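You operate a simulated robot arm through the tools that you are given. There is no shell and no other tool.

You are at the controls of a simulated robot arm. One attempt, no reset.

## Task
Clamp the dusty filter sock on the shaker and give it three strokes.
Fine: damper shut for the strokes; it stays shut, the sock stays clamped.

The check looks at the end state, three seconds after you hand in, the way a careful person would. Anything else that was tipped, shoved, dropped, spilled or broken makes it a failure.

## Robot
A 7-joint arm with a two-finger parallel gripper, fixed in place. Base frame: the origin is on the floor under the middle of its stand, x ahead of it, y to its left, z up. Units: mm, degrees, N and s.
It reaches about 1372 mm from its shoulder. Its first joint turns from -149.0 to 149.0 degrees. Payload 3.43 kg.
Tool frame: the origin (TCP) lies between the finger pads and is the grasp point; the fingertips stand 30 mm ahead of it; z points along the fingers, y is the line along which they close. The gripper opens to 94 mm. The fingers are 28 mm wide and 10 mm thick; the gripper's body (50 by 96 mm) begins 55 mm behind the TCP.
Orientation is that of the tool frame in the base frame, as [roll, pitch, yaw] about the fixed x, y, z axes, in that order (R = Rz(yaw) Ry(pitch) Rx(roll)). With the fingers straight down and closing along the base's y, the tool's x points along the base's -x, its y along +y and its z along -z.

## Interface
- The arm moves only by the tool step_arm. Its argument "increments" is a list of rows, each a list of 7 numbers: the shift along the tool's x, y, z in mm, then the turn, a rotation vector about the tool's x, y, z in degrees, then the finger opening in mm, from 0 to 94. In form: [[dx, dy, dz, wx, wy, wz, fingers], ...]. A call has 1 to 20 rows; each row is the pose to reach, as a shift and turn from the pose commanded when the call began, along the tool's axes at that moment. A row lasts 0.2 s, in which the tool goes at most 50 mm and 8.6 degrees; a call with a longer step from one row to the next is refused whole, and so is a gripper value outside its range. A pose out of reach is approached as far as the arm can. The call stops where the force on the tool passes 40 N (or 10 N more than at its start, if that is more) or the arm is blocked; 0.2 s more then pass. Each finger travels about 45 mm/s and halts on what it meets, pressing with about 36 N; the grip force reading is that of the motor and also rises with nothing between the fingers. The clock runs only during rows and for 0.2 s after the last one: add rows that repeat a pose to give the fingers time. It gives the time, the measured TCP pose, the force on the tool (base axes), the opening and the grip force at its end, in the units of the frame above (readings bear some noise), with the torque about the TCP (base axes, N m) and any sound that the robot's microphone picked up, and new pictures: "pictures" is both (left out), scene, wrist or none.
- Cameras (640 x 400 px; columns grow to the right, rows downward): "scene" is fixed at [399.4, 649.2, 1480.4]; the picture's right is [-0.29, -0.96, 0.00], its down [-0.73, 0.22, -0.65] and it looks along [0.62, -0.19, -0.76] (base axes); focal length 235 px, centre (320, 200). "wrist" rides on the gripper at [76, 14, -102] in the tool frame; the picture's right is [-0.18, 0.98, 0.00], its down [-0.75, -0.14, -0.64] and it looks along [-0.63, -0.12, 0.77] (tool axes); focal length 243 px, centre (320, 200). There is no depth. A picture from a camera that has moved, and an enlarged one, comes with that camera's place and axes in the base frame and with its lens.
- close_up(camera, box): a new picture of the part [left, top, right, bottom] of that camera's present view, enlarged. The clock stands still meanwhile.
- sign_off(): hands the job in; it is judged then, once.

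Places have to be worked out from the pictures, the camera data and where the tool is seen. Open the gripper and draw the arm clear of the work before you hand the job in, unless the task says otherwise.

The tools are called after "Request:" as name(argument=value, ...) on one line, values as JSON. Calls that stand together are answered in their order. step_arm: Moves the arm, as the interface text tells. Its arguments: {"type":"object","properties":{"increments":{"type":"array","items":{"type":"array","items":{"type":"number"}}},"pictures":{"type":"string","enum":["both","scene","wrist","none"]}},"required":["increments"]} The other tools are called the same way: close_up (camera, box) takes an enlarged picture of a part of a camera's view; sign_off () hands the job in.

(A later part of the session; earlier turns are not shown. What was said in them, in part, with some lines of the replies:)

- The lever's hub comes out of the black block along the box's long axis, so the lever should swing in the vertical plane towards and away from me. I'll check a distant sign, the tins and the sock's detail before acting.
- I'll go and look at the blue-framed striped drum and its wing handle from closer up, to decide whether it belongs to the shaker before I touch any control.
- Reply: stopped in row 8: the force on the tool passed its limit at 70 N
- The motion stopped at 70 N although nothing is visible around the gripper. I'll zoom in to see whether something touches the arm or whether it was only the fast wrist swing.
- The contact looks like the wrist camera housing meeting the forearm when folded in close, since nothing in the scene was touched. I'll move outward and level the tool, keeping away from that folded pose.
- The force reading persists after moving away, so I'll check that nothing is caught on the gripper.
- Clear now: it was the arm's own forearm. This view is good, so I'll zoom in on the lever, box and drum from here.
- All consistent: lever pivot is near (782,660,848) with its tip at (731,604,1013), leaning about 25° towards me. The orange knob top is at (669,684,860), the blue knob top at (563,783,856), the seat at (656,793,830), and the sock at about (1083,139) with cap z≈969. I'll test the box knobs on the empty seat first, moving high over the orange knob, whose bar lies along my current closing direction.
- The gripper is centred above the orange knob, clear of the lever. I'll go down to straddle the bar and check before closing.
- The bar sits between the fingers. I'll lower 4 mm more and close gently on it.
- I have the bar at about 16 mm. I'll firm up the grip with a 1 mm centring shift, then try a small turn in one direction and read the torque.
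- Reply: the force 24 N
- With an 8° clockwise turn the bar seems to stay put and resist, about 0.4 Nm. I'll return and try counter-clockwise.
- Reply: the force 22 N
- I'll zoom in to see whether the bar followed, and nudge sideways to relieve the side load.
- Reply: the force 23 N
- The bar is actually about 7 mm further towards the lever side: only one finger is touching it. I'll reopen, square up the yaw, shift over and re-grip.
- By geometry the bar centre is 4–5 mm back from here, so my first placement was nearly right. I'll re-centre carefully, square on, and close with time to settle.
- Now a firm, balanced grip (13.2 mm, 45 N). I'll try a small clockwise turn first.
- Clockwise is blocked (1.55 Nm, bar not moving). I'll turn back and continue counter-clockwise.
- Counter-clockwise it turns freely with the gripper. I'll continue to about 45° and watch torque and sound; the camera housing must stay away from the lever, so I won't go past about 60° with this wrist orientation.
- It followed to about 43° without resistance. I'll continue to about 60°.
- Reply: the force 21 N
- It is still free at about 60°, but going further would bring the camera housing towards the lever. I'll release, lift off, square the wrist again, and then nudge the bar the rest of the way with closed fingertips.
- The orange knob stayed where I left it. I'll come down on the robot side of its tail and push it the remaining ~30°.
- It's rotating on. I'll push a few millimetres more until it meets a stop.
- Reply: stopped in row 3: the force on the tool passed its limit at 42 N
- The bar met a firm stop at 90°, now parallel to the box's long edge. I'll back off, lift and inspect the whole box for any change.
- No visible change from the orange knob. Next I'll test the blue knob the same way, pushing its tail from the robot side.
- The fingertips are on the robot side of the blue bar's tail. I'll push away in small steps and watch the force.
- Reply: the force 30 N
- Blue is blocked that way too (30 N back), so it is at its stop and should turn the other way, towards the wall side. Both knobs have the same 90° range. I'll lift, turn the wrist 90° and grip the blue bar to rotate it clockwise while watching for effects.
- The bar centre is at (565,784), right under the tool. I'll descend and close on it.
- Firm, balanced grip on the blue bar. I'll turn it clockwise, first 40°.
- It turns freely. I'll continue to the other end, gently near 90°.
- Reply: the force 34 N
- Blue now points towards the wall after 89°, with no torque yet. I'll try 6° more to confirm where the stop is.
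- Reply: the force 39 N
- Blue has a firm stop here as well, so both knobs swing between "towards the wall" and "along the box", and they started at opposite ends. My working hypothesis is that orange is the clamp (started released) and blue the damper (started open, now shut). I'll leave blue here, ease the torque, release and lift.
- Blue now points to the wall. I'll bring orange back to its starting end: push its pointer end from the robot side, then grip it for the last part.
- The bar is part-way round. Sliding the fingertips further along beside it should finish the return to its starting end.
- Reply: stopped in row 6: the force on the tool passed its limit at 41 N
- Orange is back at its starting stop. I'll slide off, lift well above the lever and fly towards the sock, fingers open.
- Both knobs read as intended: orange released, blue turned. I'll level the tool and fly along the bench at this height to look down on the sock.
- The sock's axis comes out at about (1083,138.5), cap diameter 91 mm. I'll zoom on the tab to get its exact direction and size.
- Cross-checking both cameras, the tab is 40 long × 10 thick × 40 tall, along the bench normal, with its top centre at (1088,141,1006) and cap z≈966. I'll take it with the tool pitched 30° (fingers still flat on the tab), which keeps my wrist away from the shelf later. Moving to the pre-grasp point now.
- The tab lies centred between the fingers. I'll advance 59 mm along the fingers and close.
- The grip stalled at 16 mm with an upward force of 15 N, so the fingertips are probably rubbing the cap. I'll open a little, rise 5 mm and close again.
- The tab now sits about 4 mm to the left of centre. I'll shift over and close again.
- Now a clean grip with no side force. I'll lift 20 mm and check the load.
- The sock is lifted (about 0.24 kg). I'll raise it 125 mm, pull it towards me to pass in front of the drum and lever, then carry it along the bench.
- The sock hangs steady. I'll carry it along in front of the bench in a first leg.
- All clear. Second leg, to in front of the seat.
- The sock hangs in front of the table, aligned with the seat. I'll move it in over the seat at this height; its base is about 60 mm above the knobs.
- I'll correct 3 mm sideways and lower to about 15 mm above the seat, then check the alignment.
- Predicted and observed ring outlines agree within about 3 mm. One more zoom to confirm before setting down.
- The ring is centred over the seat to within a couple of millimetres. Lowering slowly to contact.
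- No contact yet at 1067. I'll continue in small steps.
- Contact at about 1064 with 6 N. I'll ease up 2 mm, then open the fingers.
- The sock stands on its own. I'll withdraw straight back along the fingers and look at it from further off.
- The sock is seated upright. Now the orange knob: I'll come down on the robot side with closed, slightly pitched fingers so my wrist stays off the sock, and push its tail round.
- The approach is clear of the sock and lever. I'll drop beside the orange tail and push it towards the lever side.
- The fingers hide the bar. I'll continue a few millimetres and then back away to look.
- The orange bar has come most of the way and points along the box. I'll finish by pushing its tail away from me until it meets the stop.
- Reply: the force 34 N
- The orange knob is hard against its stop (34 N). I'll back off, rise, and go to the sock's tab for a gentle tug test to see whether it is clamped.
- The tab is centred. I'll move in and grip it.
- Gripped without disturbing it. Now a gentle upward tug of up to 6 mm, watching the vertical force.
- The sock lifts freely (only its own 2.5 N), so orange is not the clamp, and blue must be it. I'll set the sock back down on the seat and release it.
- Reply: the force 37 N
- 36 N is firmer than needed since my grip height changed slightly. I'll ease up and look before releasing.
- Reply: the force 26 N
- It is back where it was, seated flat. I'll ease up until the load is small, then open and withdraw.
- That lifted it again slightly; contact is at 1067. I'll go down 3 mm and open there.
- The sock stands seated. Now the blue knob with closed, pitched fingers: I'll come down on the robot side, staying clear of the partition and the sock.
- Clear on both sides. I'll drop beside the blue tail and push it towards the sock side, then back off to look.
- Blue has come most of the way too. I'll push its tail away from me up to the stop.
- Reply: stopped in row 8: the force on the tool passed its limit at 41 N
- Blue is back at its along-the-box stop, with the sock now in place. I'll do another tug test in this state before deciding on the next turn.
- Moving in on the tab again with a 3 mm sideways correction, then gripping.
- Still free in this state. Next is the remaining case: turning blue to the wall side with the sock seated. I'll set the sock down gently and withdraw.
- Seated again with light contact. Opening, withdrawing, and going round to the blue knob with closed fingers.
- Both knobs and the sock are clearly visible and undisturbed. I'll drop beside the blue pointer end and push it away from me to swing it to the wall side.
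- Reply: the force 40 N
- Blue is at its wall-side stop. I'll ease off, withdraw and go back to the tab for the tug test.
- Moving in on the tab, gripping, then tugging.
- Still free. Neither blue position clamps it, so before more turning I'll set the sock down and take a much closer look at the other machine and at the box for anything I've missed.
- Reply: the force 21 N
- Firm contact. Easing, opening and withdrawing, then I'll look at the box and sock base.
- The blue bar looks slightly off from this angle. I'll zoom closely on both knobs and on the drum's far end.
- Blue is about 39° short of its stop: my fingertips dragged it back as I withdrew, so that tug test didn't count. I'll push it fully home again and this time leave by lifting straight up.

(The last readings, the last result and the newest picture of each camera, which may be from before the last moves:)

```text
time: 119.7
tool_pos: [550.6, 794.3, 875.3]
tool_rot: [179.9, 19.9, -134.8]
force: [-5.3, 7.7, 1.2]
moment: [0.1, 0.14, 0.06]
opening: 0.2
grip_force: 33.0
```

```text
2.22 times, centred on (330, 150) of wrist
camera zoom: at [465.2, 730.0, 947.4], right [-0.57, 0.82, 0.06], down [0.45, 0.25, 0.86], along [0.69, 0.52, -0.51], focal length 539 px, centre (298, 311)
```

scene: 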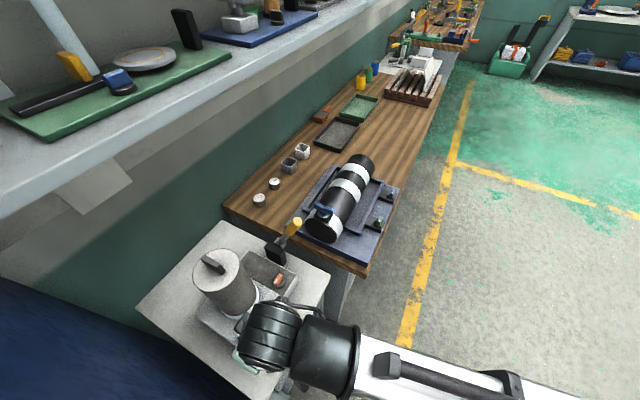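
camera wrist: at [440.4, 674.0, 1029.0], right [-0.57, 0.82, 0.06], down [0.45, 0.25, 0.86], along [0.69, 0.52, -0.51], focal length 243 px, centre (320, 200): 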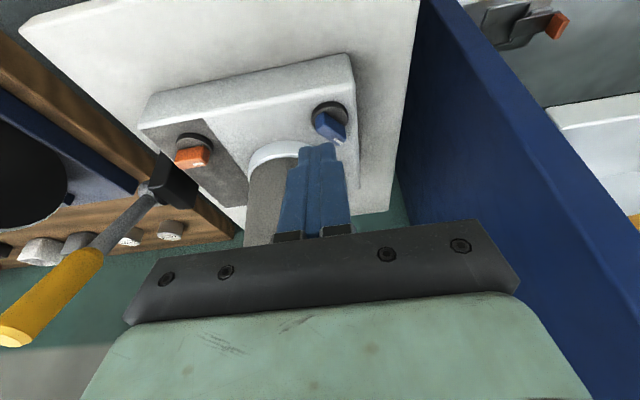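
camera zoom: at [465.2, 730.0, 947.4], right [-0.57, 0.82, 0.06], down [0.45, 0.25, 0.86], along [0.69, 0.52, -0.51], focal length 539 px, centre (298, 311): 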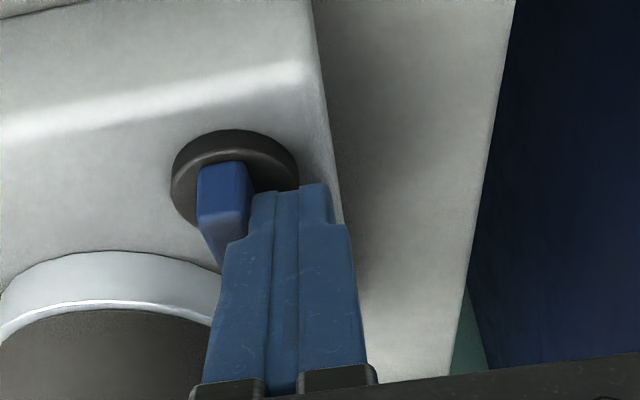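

Nearly there with light force. I'll press 3 mm more to the stop, ease off, and lift straight up.

Request:
step_arm(increments=[[0, -1.5, 0, 0, 0, 0, 0], [0, -3, 0, 0, 0, 0, 0], [0, -3, 0, 0, 0, 0, 0], [0, 1, 0, 0, 0, 0, 0], [0, 3, 0, 0, 0, 0, 0], [-7, 3, -19, 0, 0, 0, 0], [-17, 3, -47, 0, 0, 0, 0], [-31, 3, -85, 0, 0, 0, 0]])

Request:
close_up(camera="wrist", box=[200, 20, 440, 200])

Request:
close_up(camera="scene", box=[210, 295, 290, 355])

```text
time: 121.5
tool_pos: [551.2, 795.7, 965.5]
tool_rot: [-179.9, 19.8, -134.9]
force: [0.0, 0.3, -0.1]
moment: [-0.01, 0.01, 0.03]
opening: 0.2
grip_force: 33.0
camera wrist: at [464.6, 731.2, 1037.2], right [-0.57, 0.82, 0.06], down [0.45, 0.25, 0.86], along [0.69, 0.52, -0.51], focal length 243 px, centre (320, 200)
```

scene: 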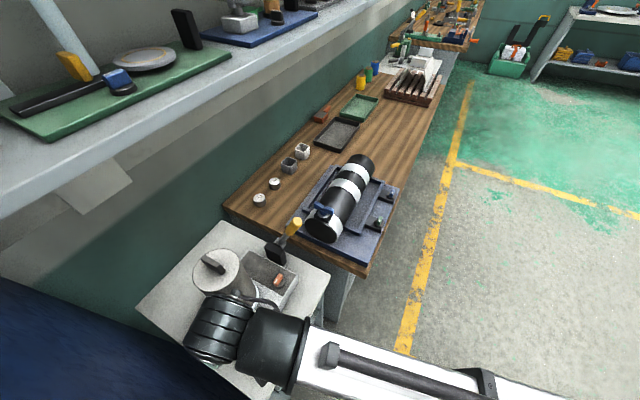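
wrist: 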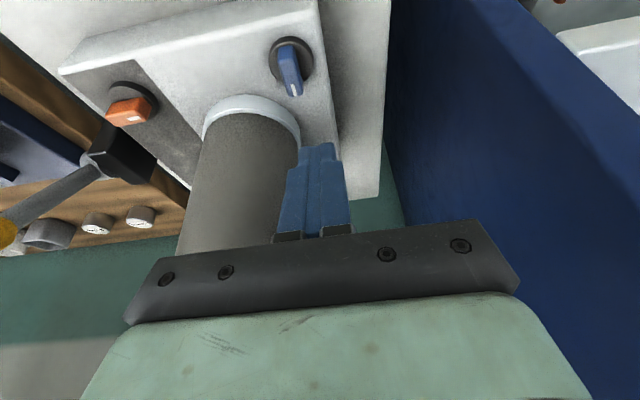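

```text
2.22 times, centred on (320, 110) of wrist
camera zoom: at [464.6, 731.2, 1037.2], right [-0.57, 0.82, 0.06], down [0.45, 0.25, 0.86], along [0.69, 0.52, -0.51], focal length 539 px, centre (320, 400)
```

zoom: 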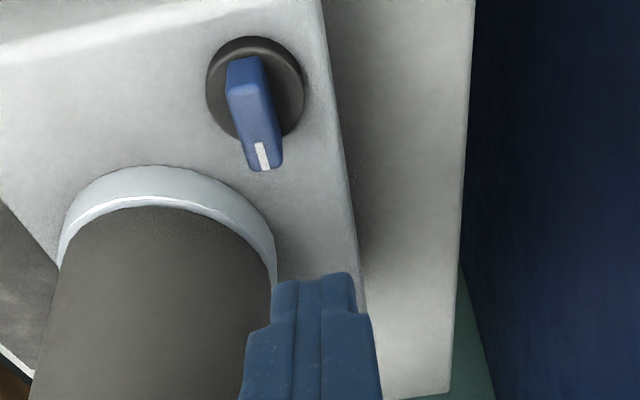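

```text
6.67 times, centred on (250, 325) of scene
camera zoom: at [399.4, 649.2, 1480.4], right [-0.29, -0.96, 0.0], down [-0.73, 0.22, -0.65], along [0.62, -0.19, -0.76], focal length 1564 px, centre (787, -633)
```

zoom: 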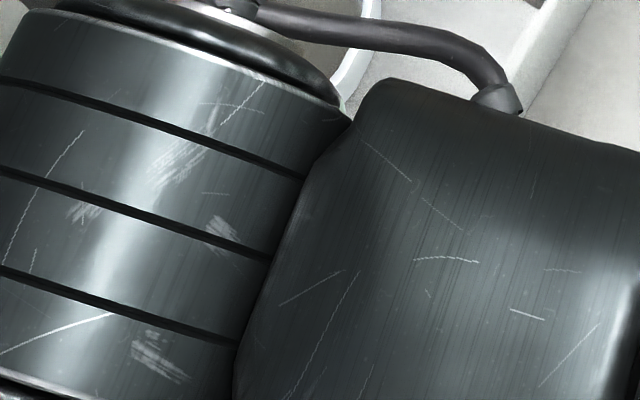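

Blue now lies fully at its wall-side stop. Back up and over to the tab for the tug test.

Request:
step_arm(increments=[[20, 0, -7, 0, 0, 0, 0], [40, -5, -30, 0, 0, 0, 15], [30, -20, -70, 0, 0, 0, 30], [15, -35, -112, 0, -2, 0, 45], [0, -50, -150, 0, -4, 0, 50], [-15, -65, -175, 0, -6, 0, 50], [-40, -75, -168, 0, -8, 0, 50], [-65, -77, -158, 0, -10.3, 0, 50], [-78, -77, -153, 0, -10.3, 0, 50], [-78, -77, -153, 0, -10.3, 0, 50]], pictures="wrist")

Request:
close_up(camera="wrist", box=[200, 40, 440, 240])

```text
time: 123.7
tool_pos: [621.3, 755.7, 1137.0]
tool_rot: [180.0, 30.2, -135.0]
force: [-0.4, 0.1, 0.3]
moment: [0.0, 0.02, 0.03]
opening: 50.1
grip_force: 0.1
camera wrist: at [527.5, 684.0, 1188.0], right [-0.58, 0.81, 0.09], down [0.33, 0.13, 0.93], along [0.74, 0.58, -0.34], focal length 243 px, centre (320, 200)
```

wrist: 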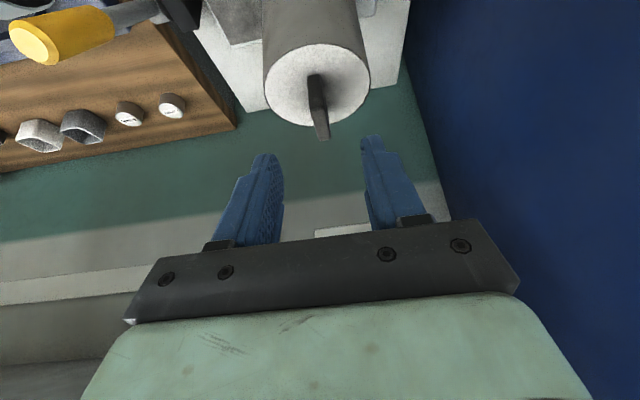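

```text
2.00 times, centred on (320, 140) of wrist
camera zoom: at [527.5, 684.0, 1188.0], right [-0.58, 0.81, 0.09], down [0.33, 0.13, 0.93], along [0.74, 0.58, -0.34], focal length 485 px, centre (320, 320)
```

zoom: 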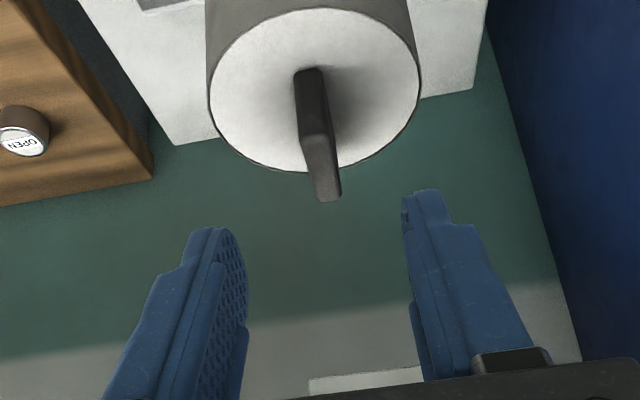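

Moving in, gripping, then tugging again.

Request:
step_arm(increments=[[-0.5, 1, 28, 0, 0, 0, 50], [-1, 1, 56, 0, 0, 0, 50], [-1.6, 1, 82.5, 0, 0, 0, 50], [-1.6, 1, 82.5, 0, 0, 0, 35], [-1.6, 1, 82.5, 0, 0, 0, 20], [-1.6, 1, 82.5, 0, 0, 0, 5], [-1.6, 1, 82.5, 0, 0, 0, 5], [-1.6, 1, 82.5, 0, 0, 0, 5]], pictures="none")

Request:
step_arm(increments=[[-0.75, 0, -1.3, 0, 0, 0, 5], [-1.5, 0, -2.6, 0, 0, 0, 5], [-2.25, 0, -3.9, 0, 0, 0, 5], [-3, 0, -5.2, 0, 0, 0, 5]], pictures="none")

```text
time: 125.5
tool_pos: [651.2, 786.6, 1064.9]
tool_rot: [-180.0, 30.3, -134.9]
force: [2.1, -1.1, -0.4]
moment: [0.04, -0.04, 0.01]
opening: 15.8
grip_force: 35.8
```

```text
time: 126.3
tool_pos: [651.5, 786.6, 1064.3]
tool_rot: [-179.9, 29.6, -135.0]
force: [6.2, 3.8, -7.6]
moment: [0.19, -0.12, 0.05]
opening: 15.5
grip_force: 36.0
stopped in row 4: the force on the tool passed its limit at 43 N (the readings are from after the stop); the commanded pose is now the measured one
```

This time the sock holds: 43 N of pull and it did not move, so blue is the clamp and it is now clamped at the wall side. That makes orange the damper. I'll release the tab and then look closely for anything showing which damper position is shut.

Request:
step_arm(increments=[[0, 0, 0, 0, 0, 0, 20], [0, 0, 0, 0, 0, 0, 40], [0, 0, 0, 0, 0, 0, 55], [0, 0, -30, 0, 0, 0, 60], [0, 0, -70, 0, 0, 0, 60], [0, 0, -110, 0, 0, 0, 60], [25, -30, -125, 0, 3, 0, 60], [50, -60, -140, 0, 6, 0, 60], [75, -90, -150, 0, 9, 0, 60]])

Request:
close_up(camera="wrist", box=[200, 0, 420, 180])

Request:
close_up(camera="scene", box=[180, 230, 320, 350])

```text
time: 128.3
tool_pos: [613.5, 624.7, 1159.7]
tool_rot: [-179.8, 20.7, -134.9]
force: [-0.2, 0.0, -0.1]
moment: [-0.02, 0.0, -0.03]
opening: 59.8
grip_force: 0.1
camera wrist: at [527.2, 559.4, 1230.4], right [-0.57, 0.82, 0.06], down [0.44, 0.24, 0.87], along [0.69, 0.52, -0.49], focal length 243 px, centre (320, 200)
```

scene: 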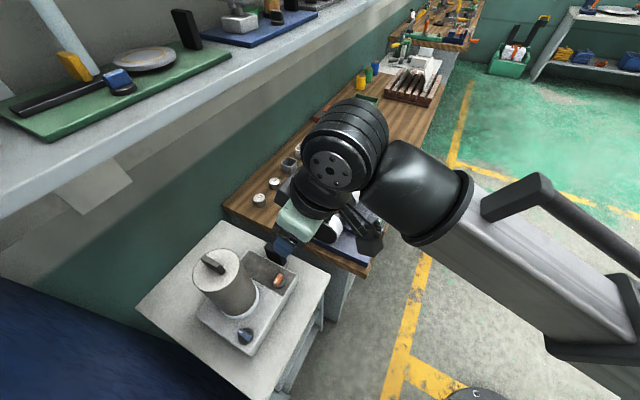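
wrist: 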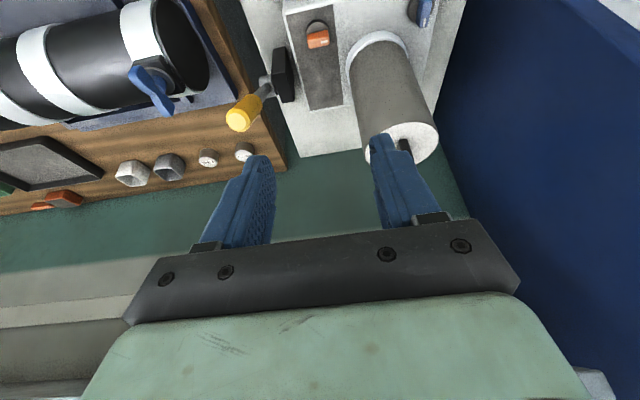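

```text
2.22 times, centred on (310, 90) of wrist
camera zoom: at [527.2, 559.4, 1230.4], right [-0.57, 0.82, 0.06], down [0.44, 0.24, 0.87], along [0.69, 0.52, -0.49], focal length 539 px, centre (342, 444)
```

zoom: 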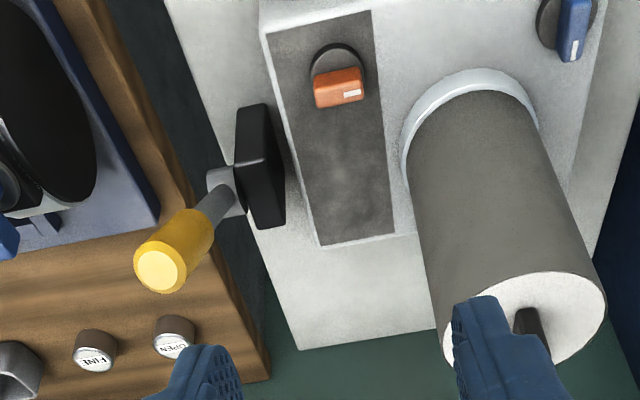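

```text
3.33 times, centred on (250, 290) of scene
camera zoom: at [399.4, 649.2, 1480.4], right [-0.29, -0.96, 0.0], down [-0.73, 0.22, -0.65], along [0.62, -0.19, -0.76], focal length 782 px, centre (553, -100)
```

zoom: 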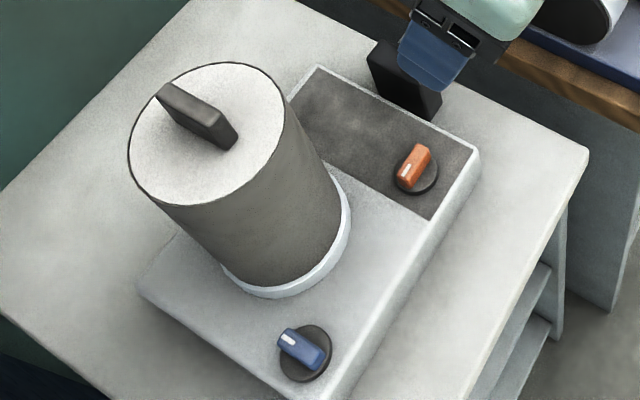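

The sock, clamp and orange pointer are all as intended. I'll zoom hard on the dark panel and dial for any markings.

Request:
close_up(camera="wrist", box=[280, 5, 350, 115])

Request:
close_up(camera="wrist", box=[295, 10, 345, 60])

Request:
close_up(camera="scene", box=[240, 245, 300, 300])

Request:
close_up(camera="wrist", box=[215, 60, 305, 140])

```text
3.64 times, centred on (315, 60) of wrist
camera zoom: at [527.2, 559.4, 1230.4], right [-0.57, 0.82, 0.06], down [0.44, 0.24, 0.87], along [0.69, 0.52, -0.49], focal length 882 px, centre (338, 709)
```

zoom: 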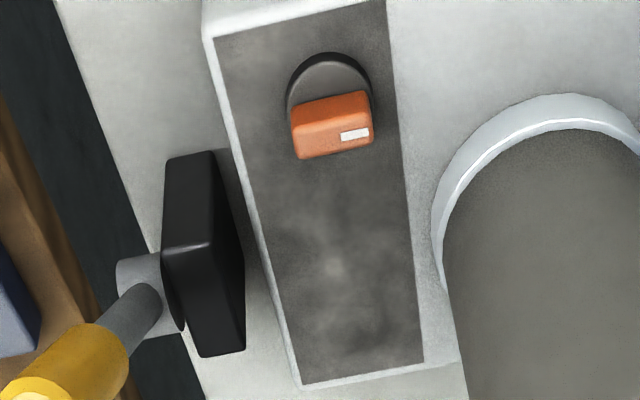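

```text
8.00 times, centred on (320, 35) of wrist
camera zoom: at [527.2, 559.4, 1230.4], right [-0.57, 0.82, 0.06], down [0.44, 0.24, 0.87], along [0.69, 0.52, -0.49], focal length 1941 px, centre (320, 1520)
```

zoom: 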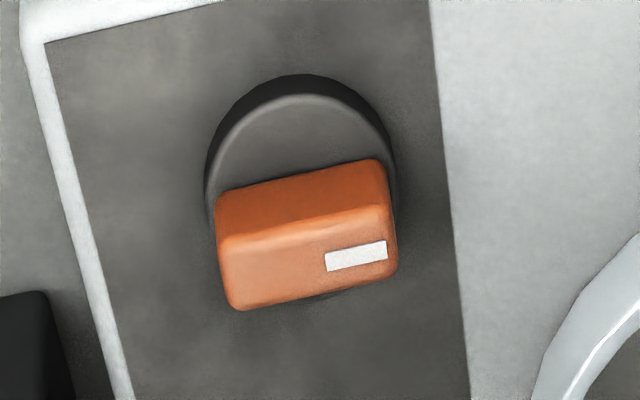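

```text
7.27 times, centred on (270, 272) of scene
camera zoom: at [399.4, 649.2, 1480.4], right [-0.29, -0.96, 0.0], down [-0.73, 0.22, -0.65], along [0.62, -0.19, -0.76], focal length 1706 px, centre (684, -327)
```

zoom: 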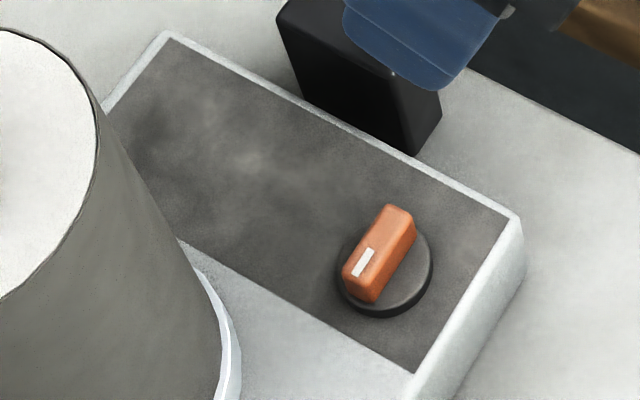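

```text
5.00 times, centred on (260, 100) of wrist
camera zoom: at [527.2, 559.4, 1230.4], right [-0.57, 0.82, 0.06], down [0.44, 0.24, 0.87], along [0.69, 0.52, -0.49], focal length 1213 px, centre (620, 700)
```

zoom: 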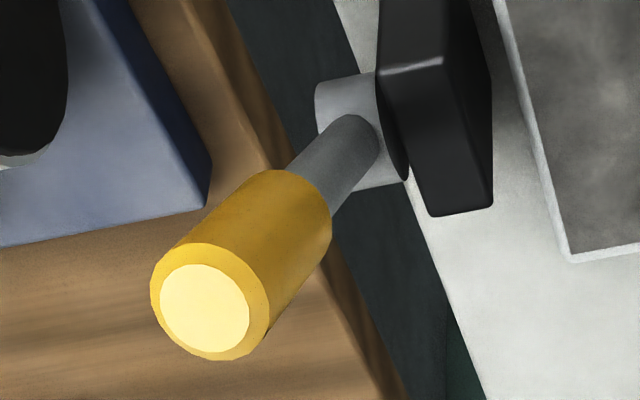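

No markings anywhere, so I reason that the damper started open (it needs shutting) with its pointer in line with the dark channel, and is now shut across it. I'll set up on the lever: fingers either side of the handle, tool in line with it, and first see the alignment.

Request:
step_arm(increments=[[0, -24, 21, 0, -1, 0, 60], [0, -48, 42, 0, -2, 0, 60], [0, -72, 63, 0, -3.5, 0, 60], [0.7, -97, 85, 0, -4.5, 0, 60], [0.7, -97, 85, 0, -4.5, 0, 60]])

Request:
close_up(camera="wrist", box=[200, 40, 440, 240])

Request:
close_up(camera="scene", box=[230, 150, 390, 290])

```text
time: 129.5
tool_pos: [701.7, 575.0, 1080.2]
tool_rot: [-179.8, 25.3, -134.9]
force: [-0.1, 0.8, -0.4]
moment: [-0.01, -0.03, 0.05]
opening: 59.9
grip_force: 0.1
camera wrist: at [611.4, 505.9, 1140.0], right [-0.58, 0.81, 0.08], down [0.39, 0.19, 0.9], along [0.72, 0.55, -0.42], focal length 243 px, centre (320, 200)
```

scene: 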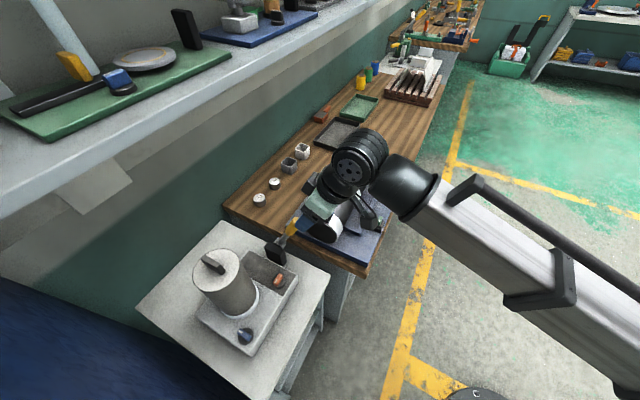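
wrist: 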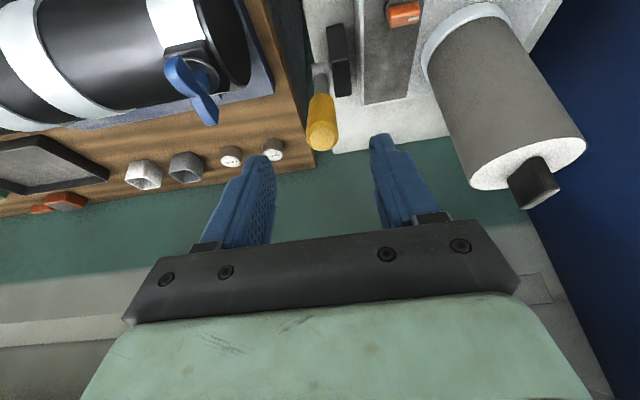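

```text
2.00 times, centred on (320, 140) of wrist
camera zoom: at [611.4, 505.9, 1140.0], right [-0.58, 0.81, 0.08], down [0.39, 0.19, 0.9], along [0.72, 0.55, -0.42], focal length 485 px, centre (320, 320)
```

zoom: 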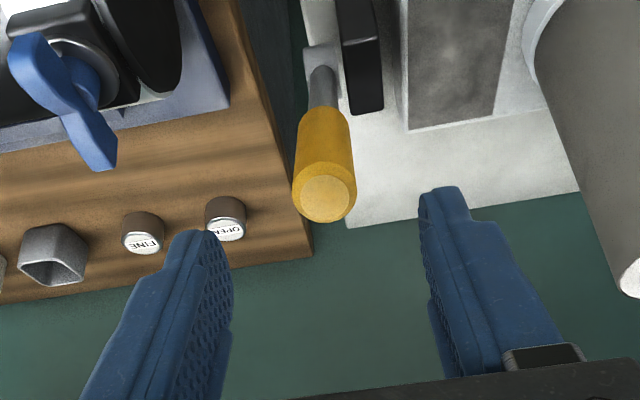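

```text
2.86 times, centred on (310, 220) of scene
camera zoom: at [399.4, 649.2, 1480.4], right [-0.29, -0.96, 0.0], down [-0.73, 0.22, -0.65], along [0.62, -0.19, -0.76], focal length 670 px, centre (349, 143)
```

zoom: 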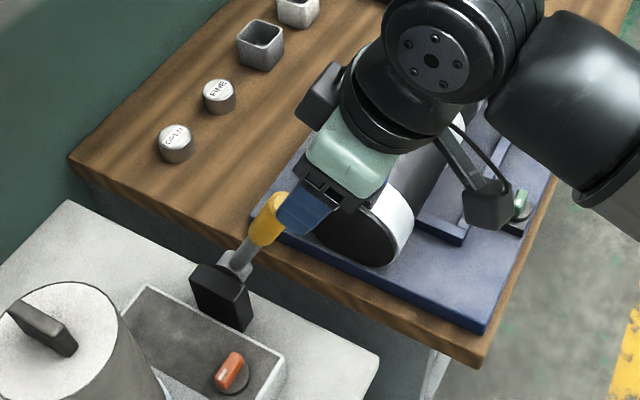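

Handle, fingers and lever axis line up well. I'll advance along the lever axis so the fingers flank the handle and close lightly.

Request:
step_arm(increments=[[-9.3, 0.4, 17.7, 0, 0, 0, 60], [-9, 0.4, 40, 0, 0, 0, 60], [-9, 0.4, 63, 0, 0, 0, 60], [-8.5, 0.4, 86, 0, 0, 0, 60], [-8.3, 0.4, 108, 0, 0, 0, 60], [-8.3, 0.4, 108, 0, 0, 0, 45], [-8.3, 0.4, 108, 0, 0, 0, 30], [-8.3, 0.4, 108, 0, 0, 0, 22], [-8.3, 0.4, 108, 0, 0, 0, 22]])

Request:
close_up(camera="wrist", box=[200, 40, 440, 240])

```text
time: 131.5
tool_pos: [740.7, 613.2, 983.9]
tool_rot: [-179.8, 25.3, -134.9]
force: [-3.0, 2.4, -2.7]
moment: [0.19, 0.1, 0.02]
opening: 29.2
grip_force: 44.7
camera wrist: at [650.6, 544.6, 1045.7], right [-0.58, 0.81, 0.08], down [0.39, 0.19, 0.9], along [0.72, 0.55, -0.42], focal length 243 px, centre (320, 200)
```

scene: 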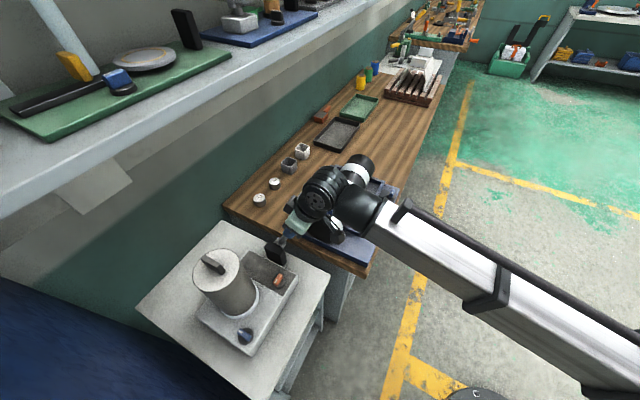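
wrist: 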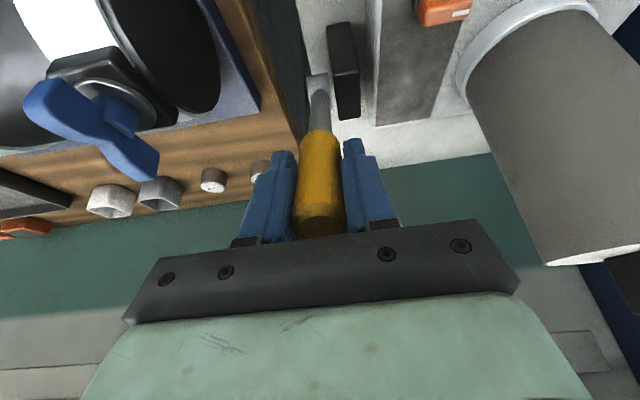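

```text
2.00 times, centred on (320, 140) of wrist
camera zoom: at [650.6, 544.6, 1045.7], right [-0.58, 0.81, 0.08], down [0.39, 0.19, 0.9], along [0.72, 0.55, -0.42], focal length 485 px, centre (320, 320)
```

zoom: 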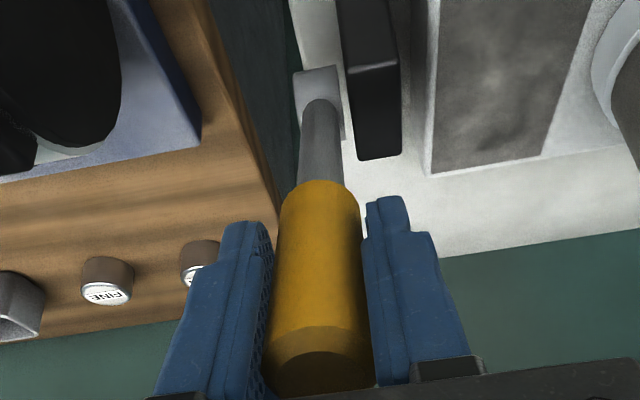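

The handle (29 mm) is held squarely. I'll feel the lever with a small 5° movement away from me first; that's nowhere near a stroke.

Request:
step_arm(increments=[[-6, 0, 0.2, 0, 2.5, 0, 22], [-12.4, 0, 0.7, 0, 5, 0, 22], [-12.4, 0, 0.7, 0, 5, 0, 22]], pictures="none")

```text
time: 132.1
tool_pos: [743.1, 613.6, 985.6]
tool_rot: [-179.9, 20.2, -135.0]
force: [-12.9, -9.1, -2.5]
moment: [-0.85, 0.93, 0.07]
opening: 29.3
grip_force: 45.1
stopped in row 2: the force on the tool passed its limit at 43 N (the readings are from after the stop); the commanded pose is now the measured one
```

It resists firmly that way (43 N within 2 mm), so the lever rests against its far stop. I'll try a few degrees towards me instead.

Request:
step_arm(increments=[[4.3, 0, 0, 0, -2.5, 0, 22], [8.5, 0, 0, 0, -5, 0, 22], [8.5, 0, 0, 0, -5, 0, 22]], pictures="none")

```text
time: 132.9
tool_pos: [737.9, 612.0, 981.9]
tool_rot: [-179.8, 25.5, -134.9]
force: [-9.3, -1.1, -4.6]
moment: [-1.0, 1.01, -0.21]
opening: 29.0
grip_force: 45.0
```

Request:
step_arm(increments=[[4, 0, 0.5, 0, -1.5, 0, 22], [9, 0, 1, 0, -3.5, 0, 22], [13, 0, 1.5, 0, -5, 0, 22], [13, 0, 1.5, 0, -5, 0, 22]], pictures="wrist")

```text
time: 133.9
tool_pos: [728.6, 603.5, 975.7]
tool_rot: [-179.8, 30.5, -134.9]
force: [-11.6, -2.9, 4.7]
moment: [-0.77, 0.77, -0.2]
opening: 28.6
grip_force: 45.2
camera wrist: at [636.2, 530.1, 1026.9], right [-0.58, 0.81, 0.09], down [0.33, 0.13, 0.94], along [0.74, 0.58, -0.34], focal length 243 px, centre (320, 200)
```

wrist: 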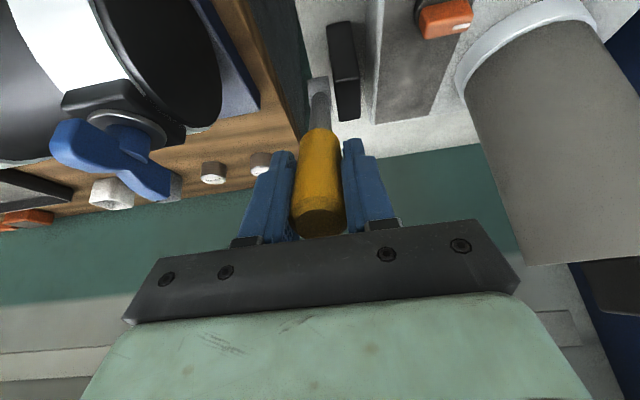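

Towards me it moves freely with only about 10 N, so the stroke is a pull towards me and back. Blue clamped, orange across its channel: I'm satisfied with the settings and will begin the first stroke, following the arc about the pivot and watching for the end stop.

Request:
step_arm(increments=[[6, 0, 0.3, 0, -1.5, 0, 22], [11.9, 0, 0.8, 0, -3, 0, 22], [18.3, 0, 1.6, 0, -4.5, 0, 22], [24.8, 0, 2.6, 0, -6, 0, 22], [31.2, 0, 4, 0, -7.5, 0, 22], [37.6, 0, 5.5, 0, -9, 0, 22]], pictures="none")

```text
time: 135.3
tool_pos: [708.8, 582.3, 952.1]
tool_rot: [-179.9, 39.5, -134.9]
force: [-4.8, 8.6, 9.4]
moment: [0.85, -0.92, -0.09]
opening: 29.1
grip_force: 44.5
```

Request:
step_arm(increments=[[6.7, 0, 0.9, 0, -1.5, 0, 22], [13.5, 0, 1.9, 0, -3, 0, 22], [20, 0, 3.4, 0, -4.5, 0, 22], [26, 0, 5, 0, -6, 0, 22], [32.2, 0, 7, 0, -7.5, 0, 22], [38.4, 0, 9.3, 0, -9, 0, 22]], pictures="both")

```text
time: 136.7
tool_pos: [691.4, 565.2, 921.1]
tool_rot: [-179.8, 48.5, -134.9]
force: [-5.7, 7.0, 8.6]
moment: [0.84, -0.89, -0.11]
opening: 29.1
grip_force: 44.9
camera wrist: at [591.4, 485.2, 932.6], right [-0.61, 0.78, 0.14], down [0.11, -0.09, 0.99], along [0.79, 0.62, -0.03], focal length 243 px, centre (320, 200)
```

scene: 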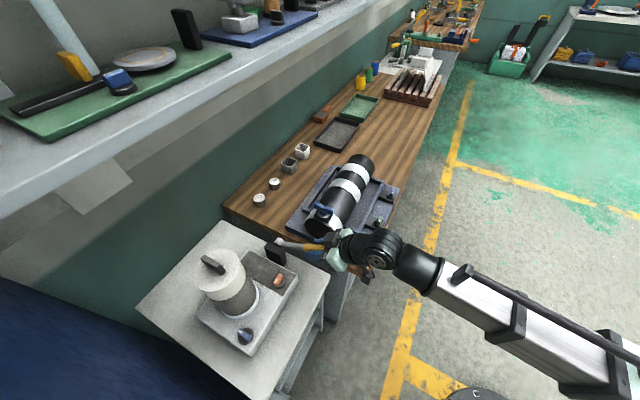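
wrist: 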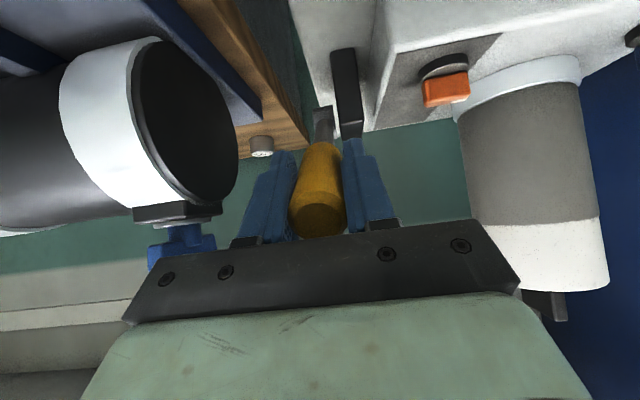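

Something visible happened: the upper part of the sock has turned white, so shaking is working. I'll zoom in on the sock and surroundings.

Request:
close_up(camera="scene", box=[170, 220, 330, 360])

Request:
close_up(camera="wrist", box=[380, 20, 640, 320])

```text
2.86 times, centred on (250, 290) of scene
camera zoom: at [399.4, 649.2, 1480.4], right [-0.29, -0.96, 0.0], down [-0.73, 0.22, -0.65], along [0.62, -0.19, -0.76], focal length 670 px, centre (520, -57)
```

zoom: 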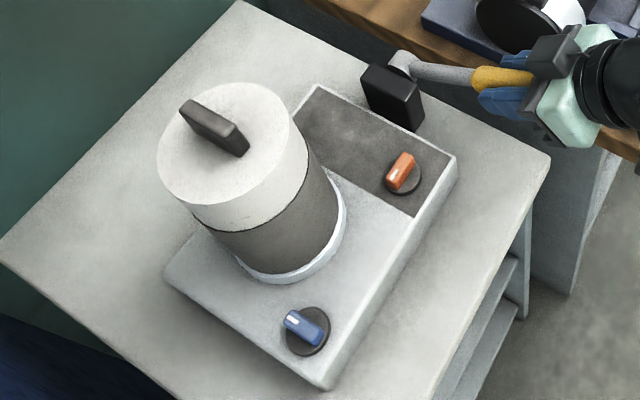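

```text
1.33 times, centred on (510, 170) of wrist
camera zoom: at [591.4, 485.2, 932.6], right [-0.61, 0.78, 0.14], down [0.11, -0.09, 0.99], along [0.79, 0.62, -0.03], focal length 324 px, centre (67, 240)
```

zoom: 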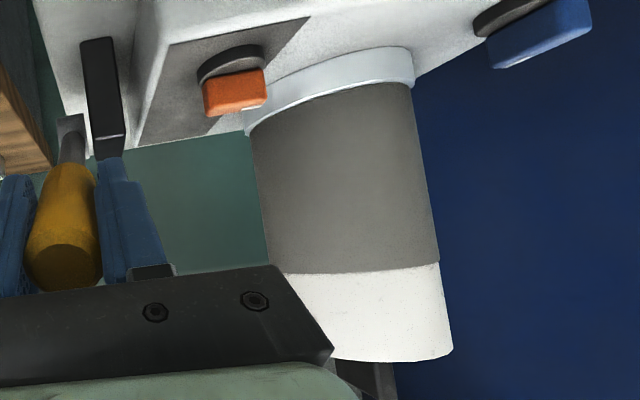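

One stroke has cleared the top third of the sock, so the count is readable. I'll swing the lever back to rest along the same arc and check that nothing else changes.

Request:
step_arm(increments=[[-12.8, 0, -1.5, 0, 3, 0, 22], [-25.7, 0, -2.6, 0, 6, 0, 22], [-38.8, 0, -2.6, 0, 9, 0, 22], [-51.9, 0, -1.4, 0, 12, 0, 22], [-64.7, 0, 0.8, 0, 15, 0, 22], [-76.3, 0, 3.8, 0, 18, 0, 22]], pictures="none")

Request:
close_up(camera="scene", box=[170, 220, 330, 360])

```text
time: 138.1
tool_pos: [731.7, 604.8, 974.4]
tool_rot: [-179.8, 30.5, -134.9]
force: [-7.0, 3.0, -5.7]
moment: [-0.52, 0.61, 0.03]
opening: 29.3
grip_force: 44.8
```

```text
2.86 times, centred on (250, 290) of scene
camera zoom: at [399.4, 649.2, 1480.4], right [-0.29, -0.96, 0.0], down [-0.73, 0.22, -0.65], along [0.62, -0.19, -0.76], focal length 670 px, centre (520, -57)
```

zoom: 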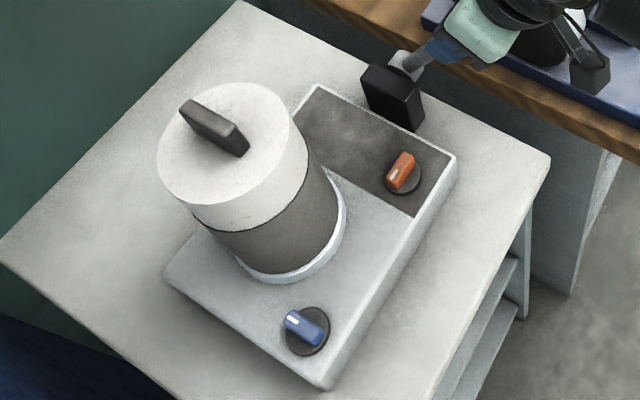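

The return changed nothing. I'll bring the lever the last few degrees to its rest, then make the second pull along the same arc.

Request:
step_arm(increments=[[-7, 0, -0.9, 0, 2.5, 0, 22], [-13, 0, -1.7, 0, 4.6, 0, 22], [-13, 0, -1.7, 0, 4.6, 0, 22]], pictures="none")

```text
time: 138.9
tool_pos: [738.8, 612.9, 981.7]
tool_rot: [-179.9, 25.7, -134.9]
force: [9.0, 18.3, -35.1]
moment: [0.2, -0.16, -0.18]
opening: 28.9
grip_force: 45.2
```

Request:
step_arm(increments=[[3, 0, 2, 0, -1, 0, 22], [8, 0, 1, 0, -2.5, 0, 22], [14, 0, -0.2, 0, -4, 0, 22], [20.5, 0, 0.4, 0, -5.5, 0, 22], [26.9, 0, 1.2, 0, -7, 0, 22], [33.3, 0, 2.6, 0, -8.5, 0, 22], [39.6, 0, 4.1, 0, -10, 0, 22], [45.8, 0, 6, 0, -11.5, 0, 22], [51.9, 0, 8.1, 0, -13, 0, 22], [58, 0, 10.5, 0, -14.8, 0, 22], [64, 0, 13.1, 0, -16.5, 0, 22], [69.8, 0, 16.1, 0, -18.2, 0, 22], [75.5, 0, 19.2, 0, -20, 0, 22], [81.1, 0, 22.6, 0, -21.5, 0, 22], [86.6, 0, 26.2, 0, -23, 0, 22]], pictures="none")

Request:
close_up(camera="scene", box=[170, 220, 330, 360])

```text
time: 142.1
tool_pos: [691.0, 563.1, 921.6]
tool_rot: [-179.9, 48.9, -134.8]
force: [-0.1, 11.6, 4.8]
moment: [0.85, -0.85, -0.14]
opening: 29.1
grip_force: 45.2
```

```text
2.86 times, centred on (250, 290) of scene
camera zoom: at [399.4, 649.2, 1480.4], right [-0.29, -0.96, 0.0], down [-0.73, 0.22, -0.65], along [0.62, -0.19, -0.76], focal length 670 px, centre (520, -57)
```

zoom: 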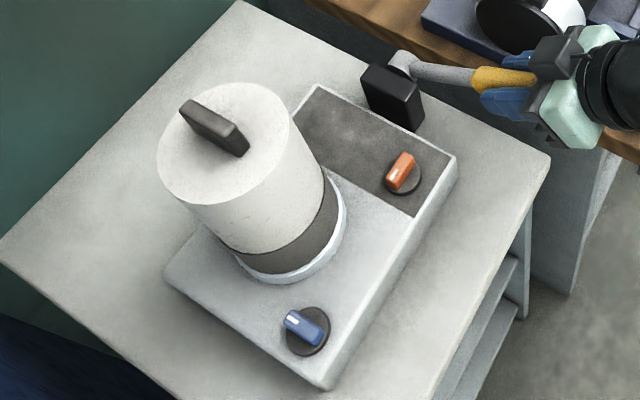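

Second stroke done: only the bottom third is still grey. Returning the lever to rest.

Request:
step_arm(increments=[[-13.6, 0, 0.4, 0, 3, 0, 22], [-26.6, 0, -0.7, 0, 6, 0, 22], [-39.7, 0, -0.6, 0, 9, 0, 22], [-52.6, 0, 0.7, 0, 12, 0, 22], [-65.4, 0, 3.1, 0, 15, 0, 22], [-78, 0, 6.6, 0, 18, 0, 22], [-84, 0, 10, 0, 20.5, 0, 22], [-88.5, 0, 12.5, 0, 22.5, 0, 22]], pictures="none")

Request:
close_up(camera="scene", box=[170, 220, 330, 360])

```text
time: 143.9
tool_pos: [739.3, 611.3, 983.1]
tool_rot: [-179.9, 26.6, -134.9]
force: [-22.1, -4.8, 29.1]
moment: [-0.52, 0.64, -0.01]
opening: 28.5
grip_force: 44.6
```

```text
2.86 times, centred on (250, 290) of scene
camera zoom: at [399.4, 649.2, 1480.4], right [-0.29, -0.96, 0.0], down [-0.73, 0.22, -0.65], along [0.62, -0.19, -0.76], focal length 670 px, centre (520, -57)
```

zoom: 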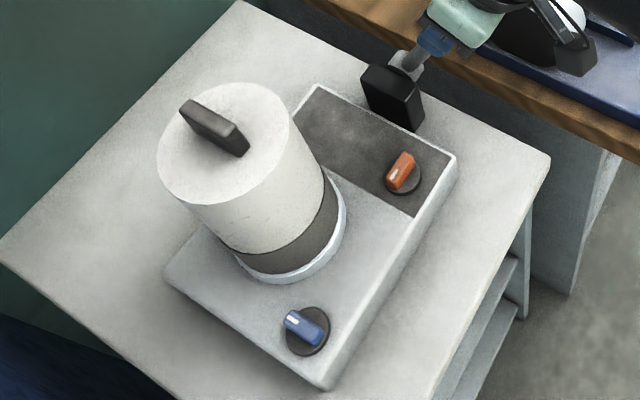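

Lever back at rest, dust unchanged. Third and last pull along the same arc.

Request:
step_arm(increments=[[6, 0, -0.8, 0, -2, 0, 22], [12, 0, -1.5, 0, -4, 0, 22], [18.5, 0, -0.8, 0, -5.5, 0, 22], [24.9, 0, 0, 0, -7, 0, 22], [31.3, 0, 1.3, 0, -8.5, 0, 22], [37.7, 0, 2.7, 0, -10, 0, 22], [43.9, 0, 4.5, 0, -11.5, 0, 22], [50.1, 0, 6.4, 0, -13, 0, 22], [56.2, 0, 8.8, 0, -14.5, 0, 22], [62.3, 0, 11.3, 0, -16, 0, 22], [68.1, 0, 14.2, 0, -17.5, 0, 22], [73.8, 0, 17.2, 0, -19, 0, 22], [79.4, 0, 20.6, 0, -20.5, 0, 22], [85, 0, 24.1, 0, -22, 0, 22]], pictures="none")

Request:
close_up(camera="scene", box=[170, 220, 330, 360])

```text
time: 146.9
tool_pos: [692.6, 564.6, 921.0]
tool_rot: [-179.9, 48.3, -135.0]
force: [-7.4, 10.9, 8.5]
moment: [0.82, -0.87, -0.17]
opening: 29.1
grip_force: 45.2
```

```text
2.86 times, centred on (250, 290) of scene
camera zoom: at [399.4, 649.2, 1480.4], right [-0.29, -0.96, 0.0], down [-0.73, 0.22, -0.65], along [0.62, -0.19, -0.76], focal length 670 px, centre (520, -57)
```

zoom: 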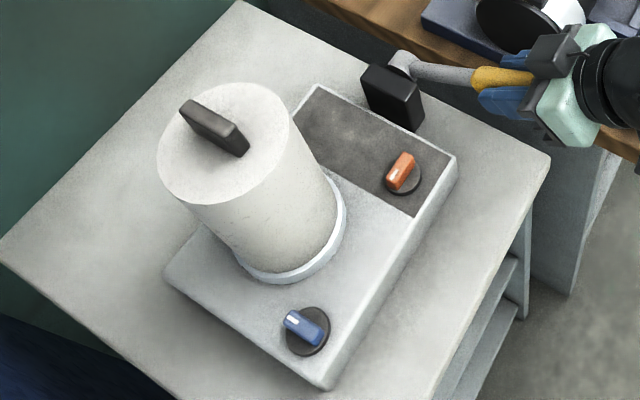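

Three strokes: the sock is completely clean. I'll return the lever to rest as before.

Request:
step_arm(increments=[[-13.6, 0, 0.4, 0, 3, 0, 22], [-26.6, 0, -0.7, 0, 6, 0, 22], [-39.7, 0, -0.6, 0, 9, 0, 22], [-52.6, 0, 0.2, 0, 12, 0, 22], [-65.4, 0, 2, 0, 15, 0, 22], [-77.5, 0, 5, 0, 18, 0, 22], [-83.5, 0, 8, 0, 20.5, 0, 22], [-86.5, 0, 10, 0, 22, 0, 22]], pictures="none")

Request:
close_up(camera="scene", box=[170, 180, 350, 360])

```text
time: 148.7
tool_pos: [738.1, 611.9, 979.2]
tool_rot: [-180.0, 26.5, -134.8]
force: [-13.1, 1.8, 11.3]
moment: [-0.21, 0.43, -0.01]
opening: 28.5
grip_force: 44.8
```

```text
2.22 times, centred on (260, 270) of scene
camera zoom: at [399.4, 649.2, 1480.4], right [-0.29, -0.96, 0.0], down [-0.73, 0.22, -0.65], along [0.62, -0.19, -0.76], focal length 521 px, centre (453, 44)
```

zoom: 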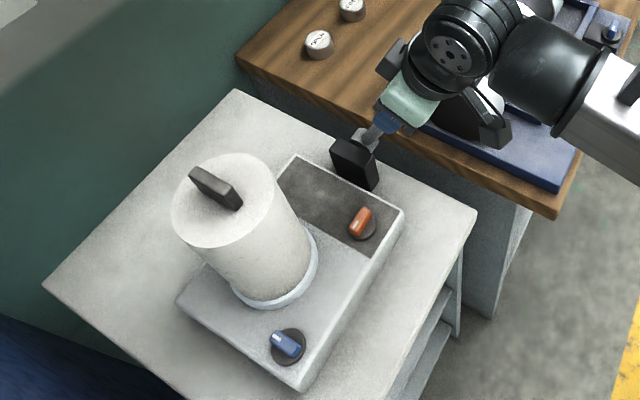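

Lever at rest. I'll open the fingers and withdraw back along the lever axis, checking the lever stays put.

Request:
step_arm(increments=[[0, 0, 0, 0, 0, 0, 35], [0, 0, 0, 0, 0, 0, 50], [0, 0, 0, 0, 0, 0, 60], [0, 0, 0, 0, 0, 0, 60], [0, 0, -20, 0, 0, 0, 60], [0, 0, -50, 0, 0, 0, 60], [0, 0, -85, 0, 0, 0, 60], [0, 0, -125, 0, 0, 0, 60]])

Request:
close_up(camera="wrist", box=[200, 0, 600, 240])

```text
time: 150.5
tool_pos: [697.9, 568.6, 1091.7]
tool_rot: [-179.9, 26.3, -134.9]
force: [0.1, -0.1, 0.1]
moment: [-0.02, -0.02, -0.03]
opening: 59.8
grip_force: 0.1
camera wrist: at [606.8, 499.3, 1150.6], right [-0.58, 0.81, 0.08], down [0.37, 0.18, 0.91], along [0.72, 0.56, -0.41], focal length 243 px, centre (320, 200)
```

scene: 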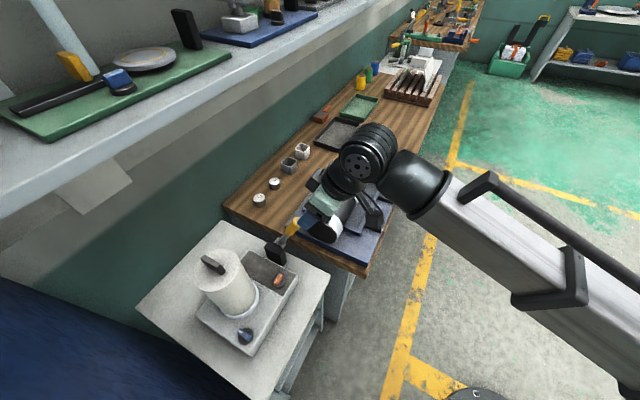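
wrist: 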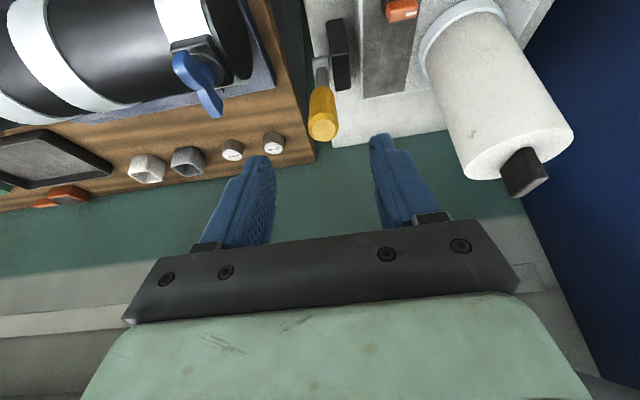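

```text
1.60 times, centred on (400, 120) of wrist
camera zoom: at [606.8, 499.3, 1150.6], right [-0.58, 0.81, 0.08], down [0.37, 0.18, 0.91], along [0.72, 0.56, -0.41], focal length 388 px, centre (192, 328)
```

zoom: 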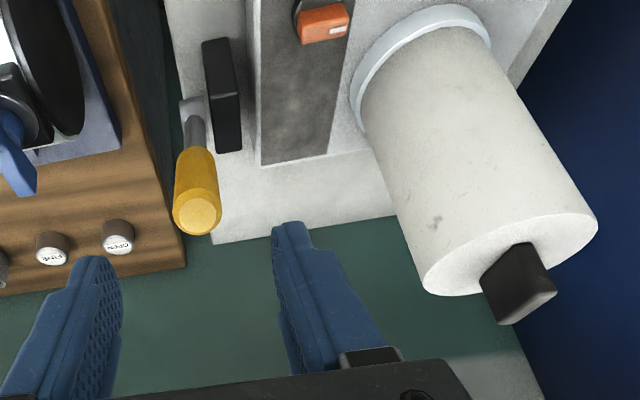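

The lever stays at rest and the sock is clean and upright. I'll draw the arm well clear and do a last check of both knobs.

Request:
step_arm(increments=[[0, 0, -40, 0, 0, 0, 60], [0, -20, -75, 0, 0, 0, 60], [0, -60, -100, 0, 0, 0, 60], [0, -105, -105, 0, 0, 0, 60], [0, -150, -105, 0, 0, 0, 60], [0, -195, -105, 0, 0, 0, 60], [0, -230, -105, 0, 0, 0, 60]])

Request:
close_up(camera="scene", box=[170, 190, 350, 370])

Request:
close_up(camera="scene", box=[220, 305, 280, 355])

Request:
close_up(camera="scene", box=[230, 80, 430, 260])

```text
time: 152.1
tool_pos: [827.7, 376.7, 1185.6]
tool_rot: [-180.0, 26.4, -134.8]
force: [0.0, 0.4, -0.2]
moment: [-0.01, -0.03, -0.01]
opening: 60.1
grip_force: 0.1
camera wrist: at [736.8, 305.7, 1244.7], right [-0.58, 0.81, 0.08], down [0.37, 0.18, 0.91], along [0.72, 0.56, -0.41], focal length 243 px, centre (320, 200)
```

scene: 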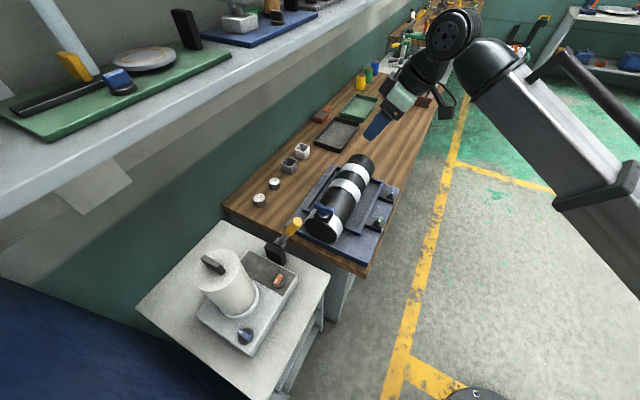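
wrist: 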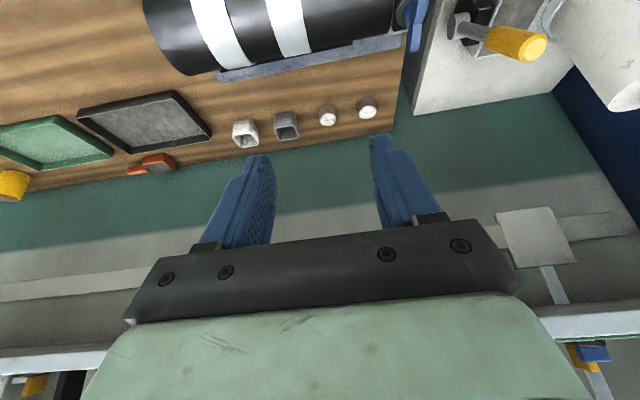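

```text
2.22 times, centred on (260, 280) of scene
camera zoom: at [399.4, 649.2, 1480.4], right [-0.29, -0.96, 0.0], down [-0.73, 0.22, -0.65], along [0.62, -0.19, -0.76], focal length 521 px, centre (453, 22)
```

zoom: 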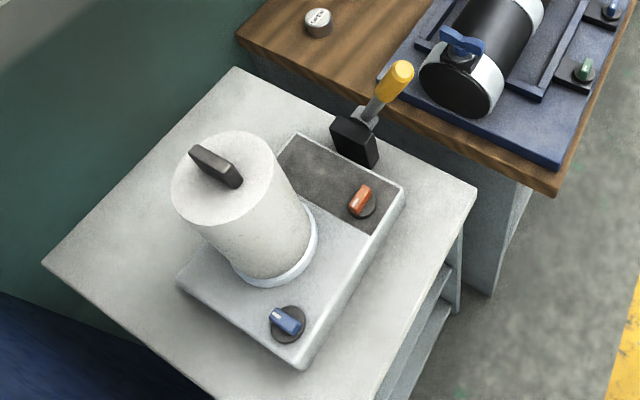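

```text
8.00 times, centred on (250, 330) of scene
camera zoom: at [399.4, 649.2, 1480.4], right [-0.29, -0.96, 0.0], down [-0.73, 0.22, -0.65], along [0.62, -0.19, -0.76], focal length 1876 px, centre (880, -840)
```

zoom: 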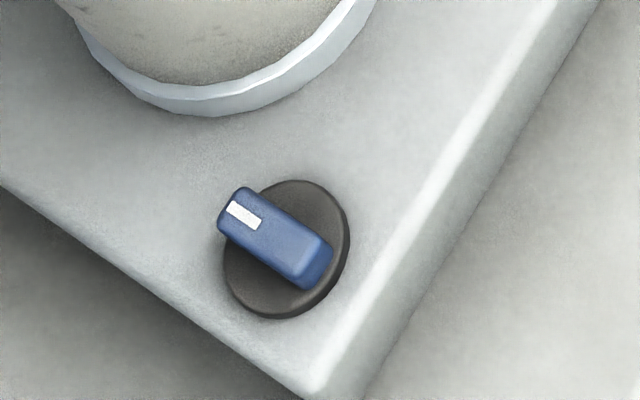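

```text
2.22 times, centred on (330, 170) of scene
camera zoom: at [399.4, 649.2, 1480.4], right [-0.29, -0.96, 0.0], down [-0.73, 0.22, -0.65], along [0.62, -0.19, -0.76], focal length 521 px, centre (298, 267)
```

zoom: 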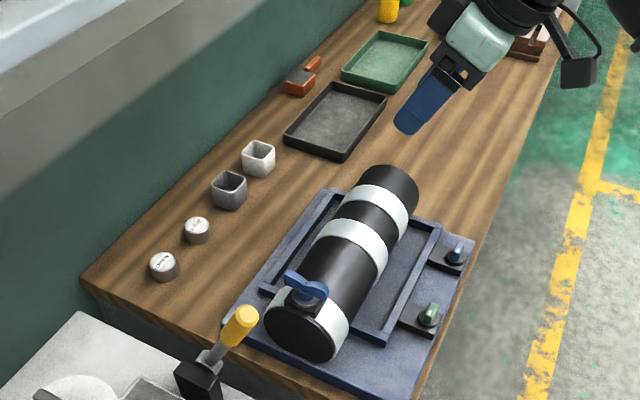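

Everything else on the bench stands as it did. The sock is clean and clamped, blue is at its clamped stop, orange is across its channel, and the lever is at rest. The arm is clear and the gripper open, so I'm handing the job in.

Request:
sign_off()

```text
The job is handed in.
```

The sock is clamped on the shaker and has had its three strokes. The one thing I couldn't confirm is that the damper's current position is "shut".

- **Clamp:** the blue knob on the white box is the clamp. With it turned to the wall side, I pulled up on the sock with about 43 N and it did not move. It is still in that position.
- **Strokes:** I pulled the lever three times and returned it to rest each time. Each pull cleared about a third of the dust, and the sock is now clean.
- **Damper:** I took the orange knob on the dark panel to be the damper, because it is the only other control on the box. Neither the knob nor the panel has markings. I assumed it started open, and turned it 90° to its other stop before the strokes. It is still there. The strokes cleared the dust with it in that position, but that does not show the damper is shut.

To find out which knob did what, I turned both back and forth and lifted the sock a few millimetres between tries. No strokes were made during that testing. Early on, the wrist camera housing seems to have bumped my own forearm. Nothing else in the scene was touched or moved.

The arm is clear of the work with the gripper open.
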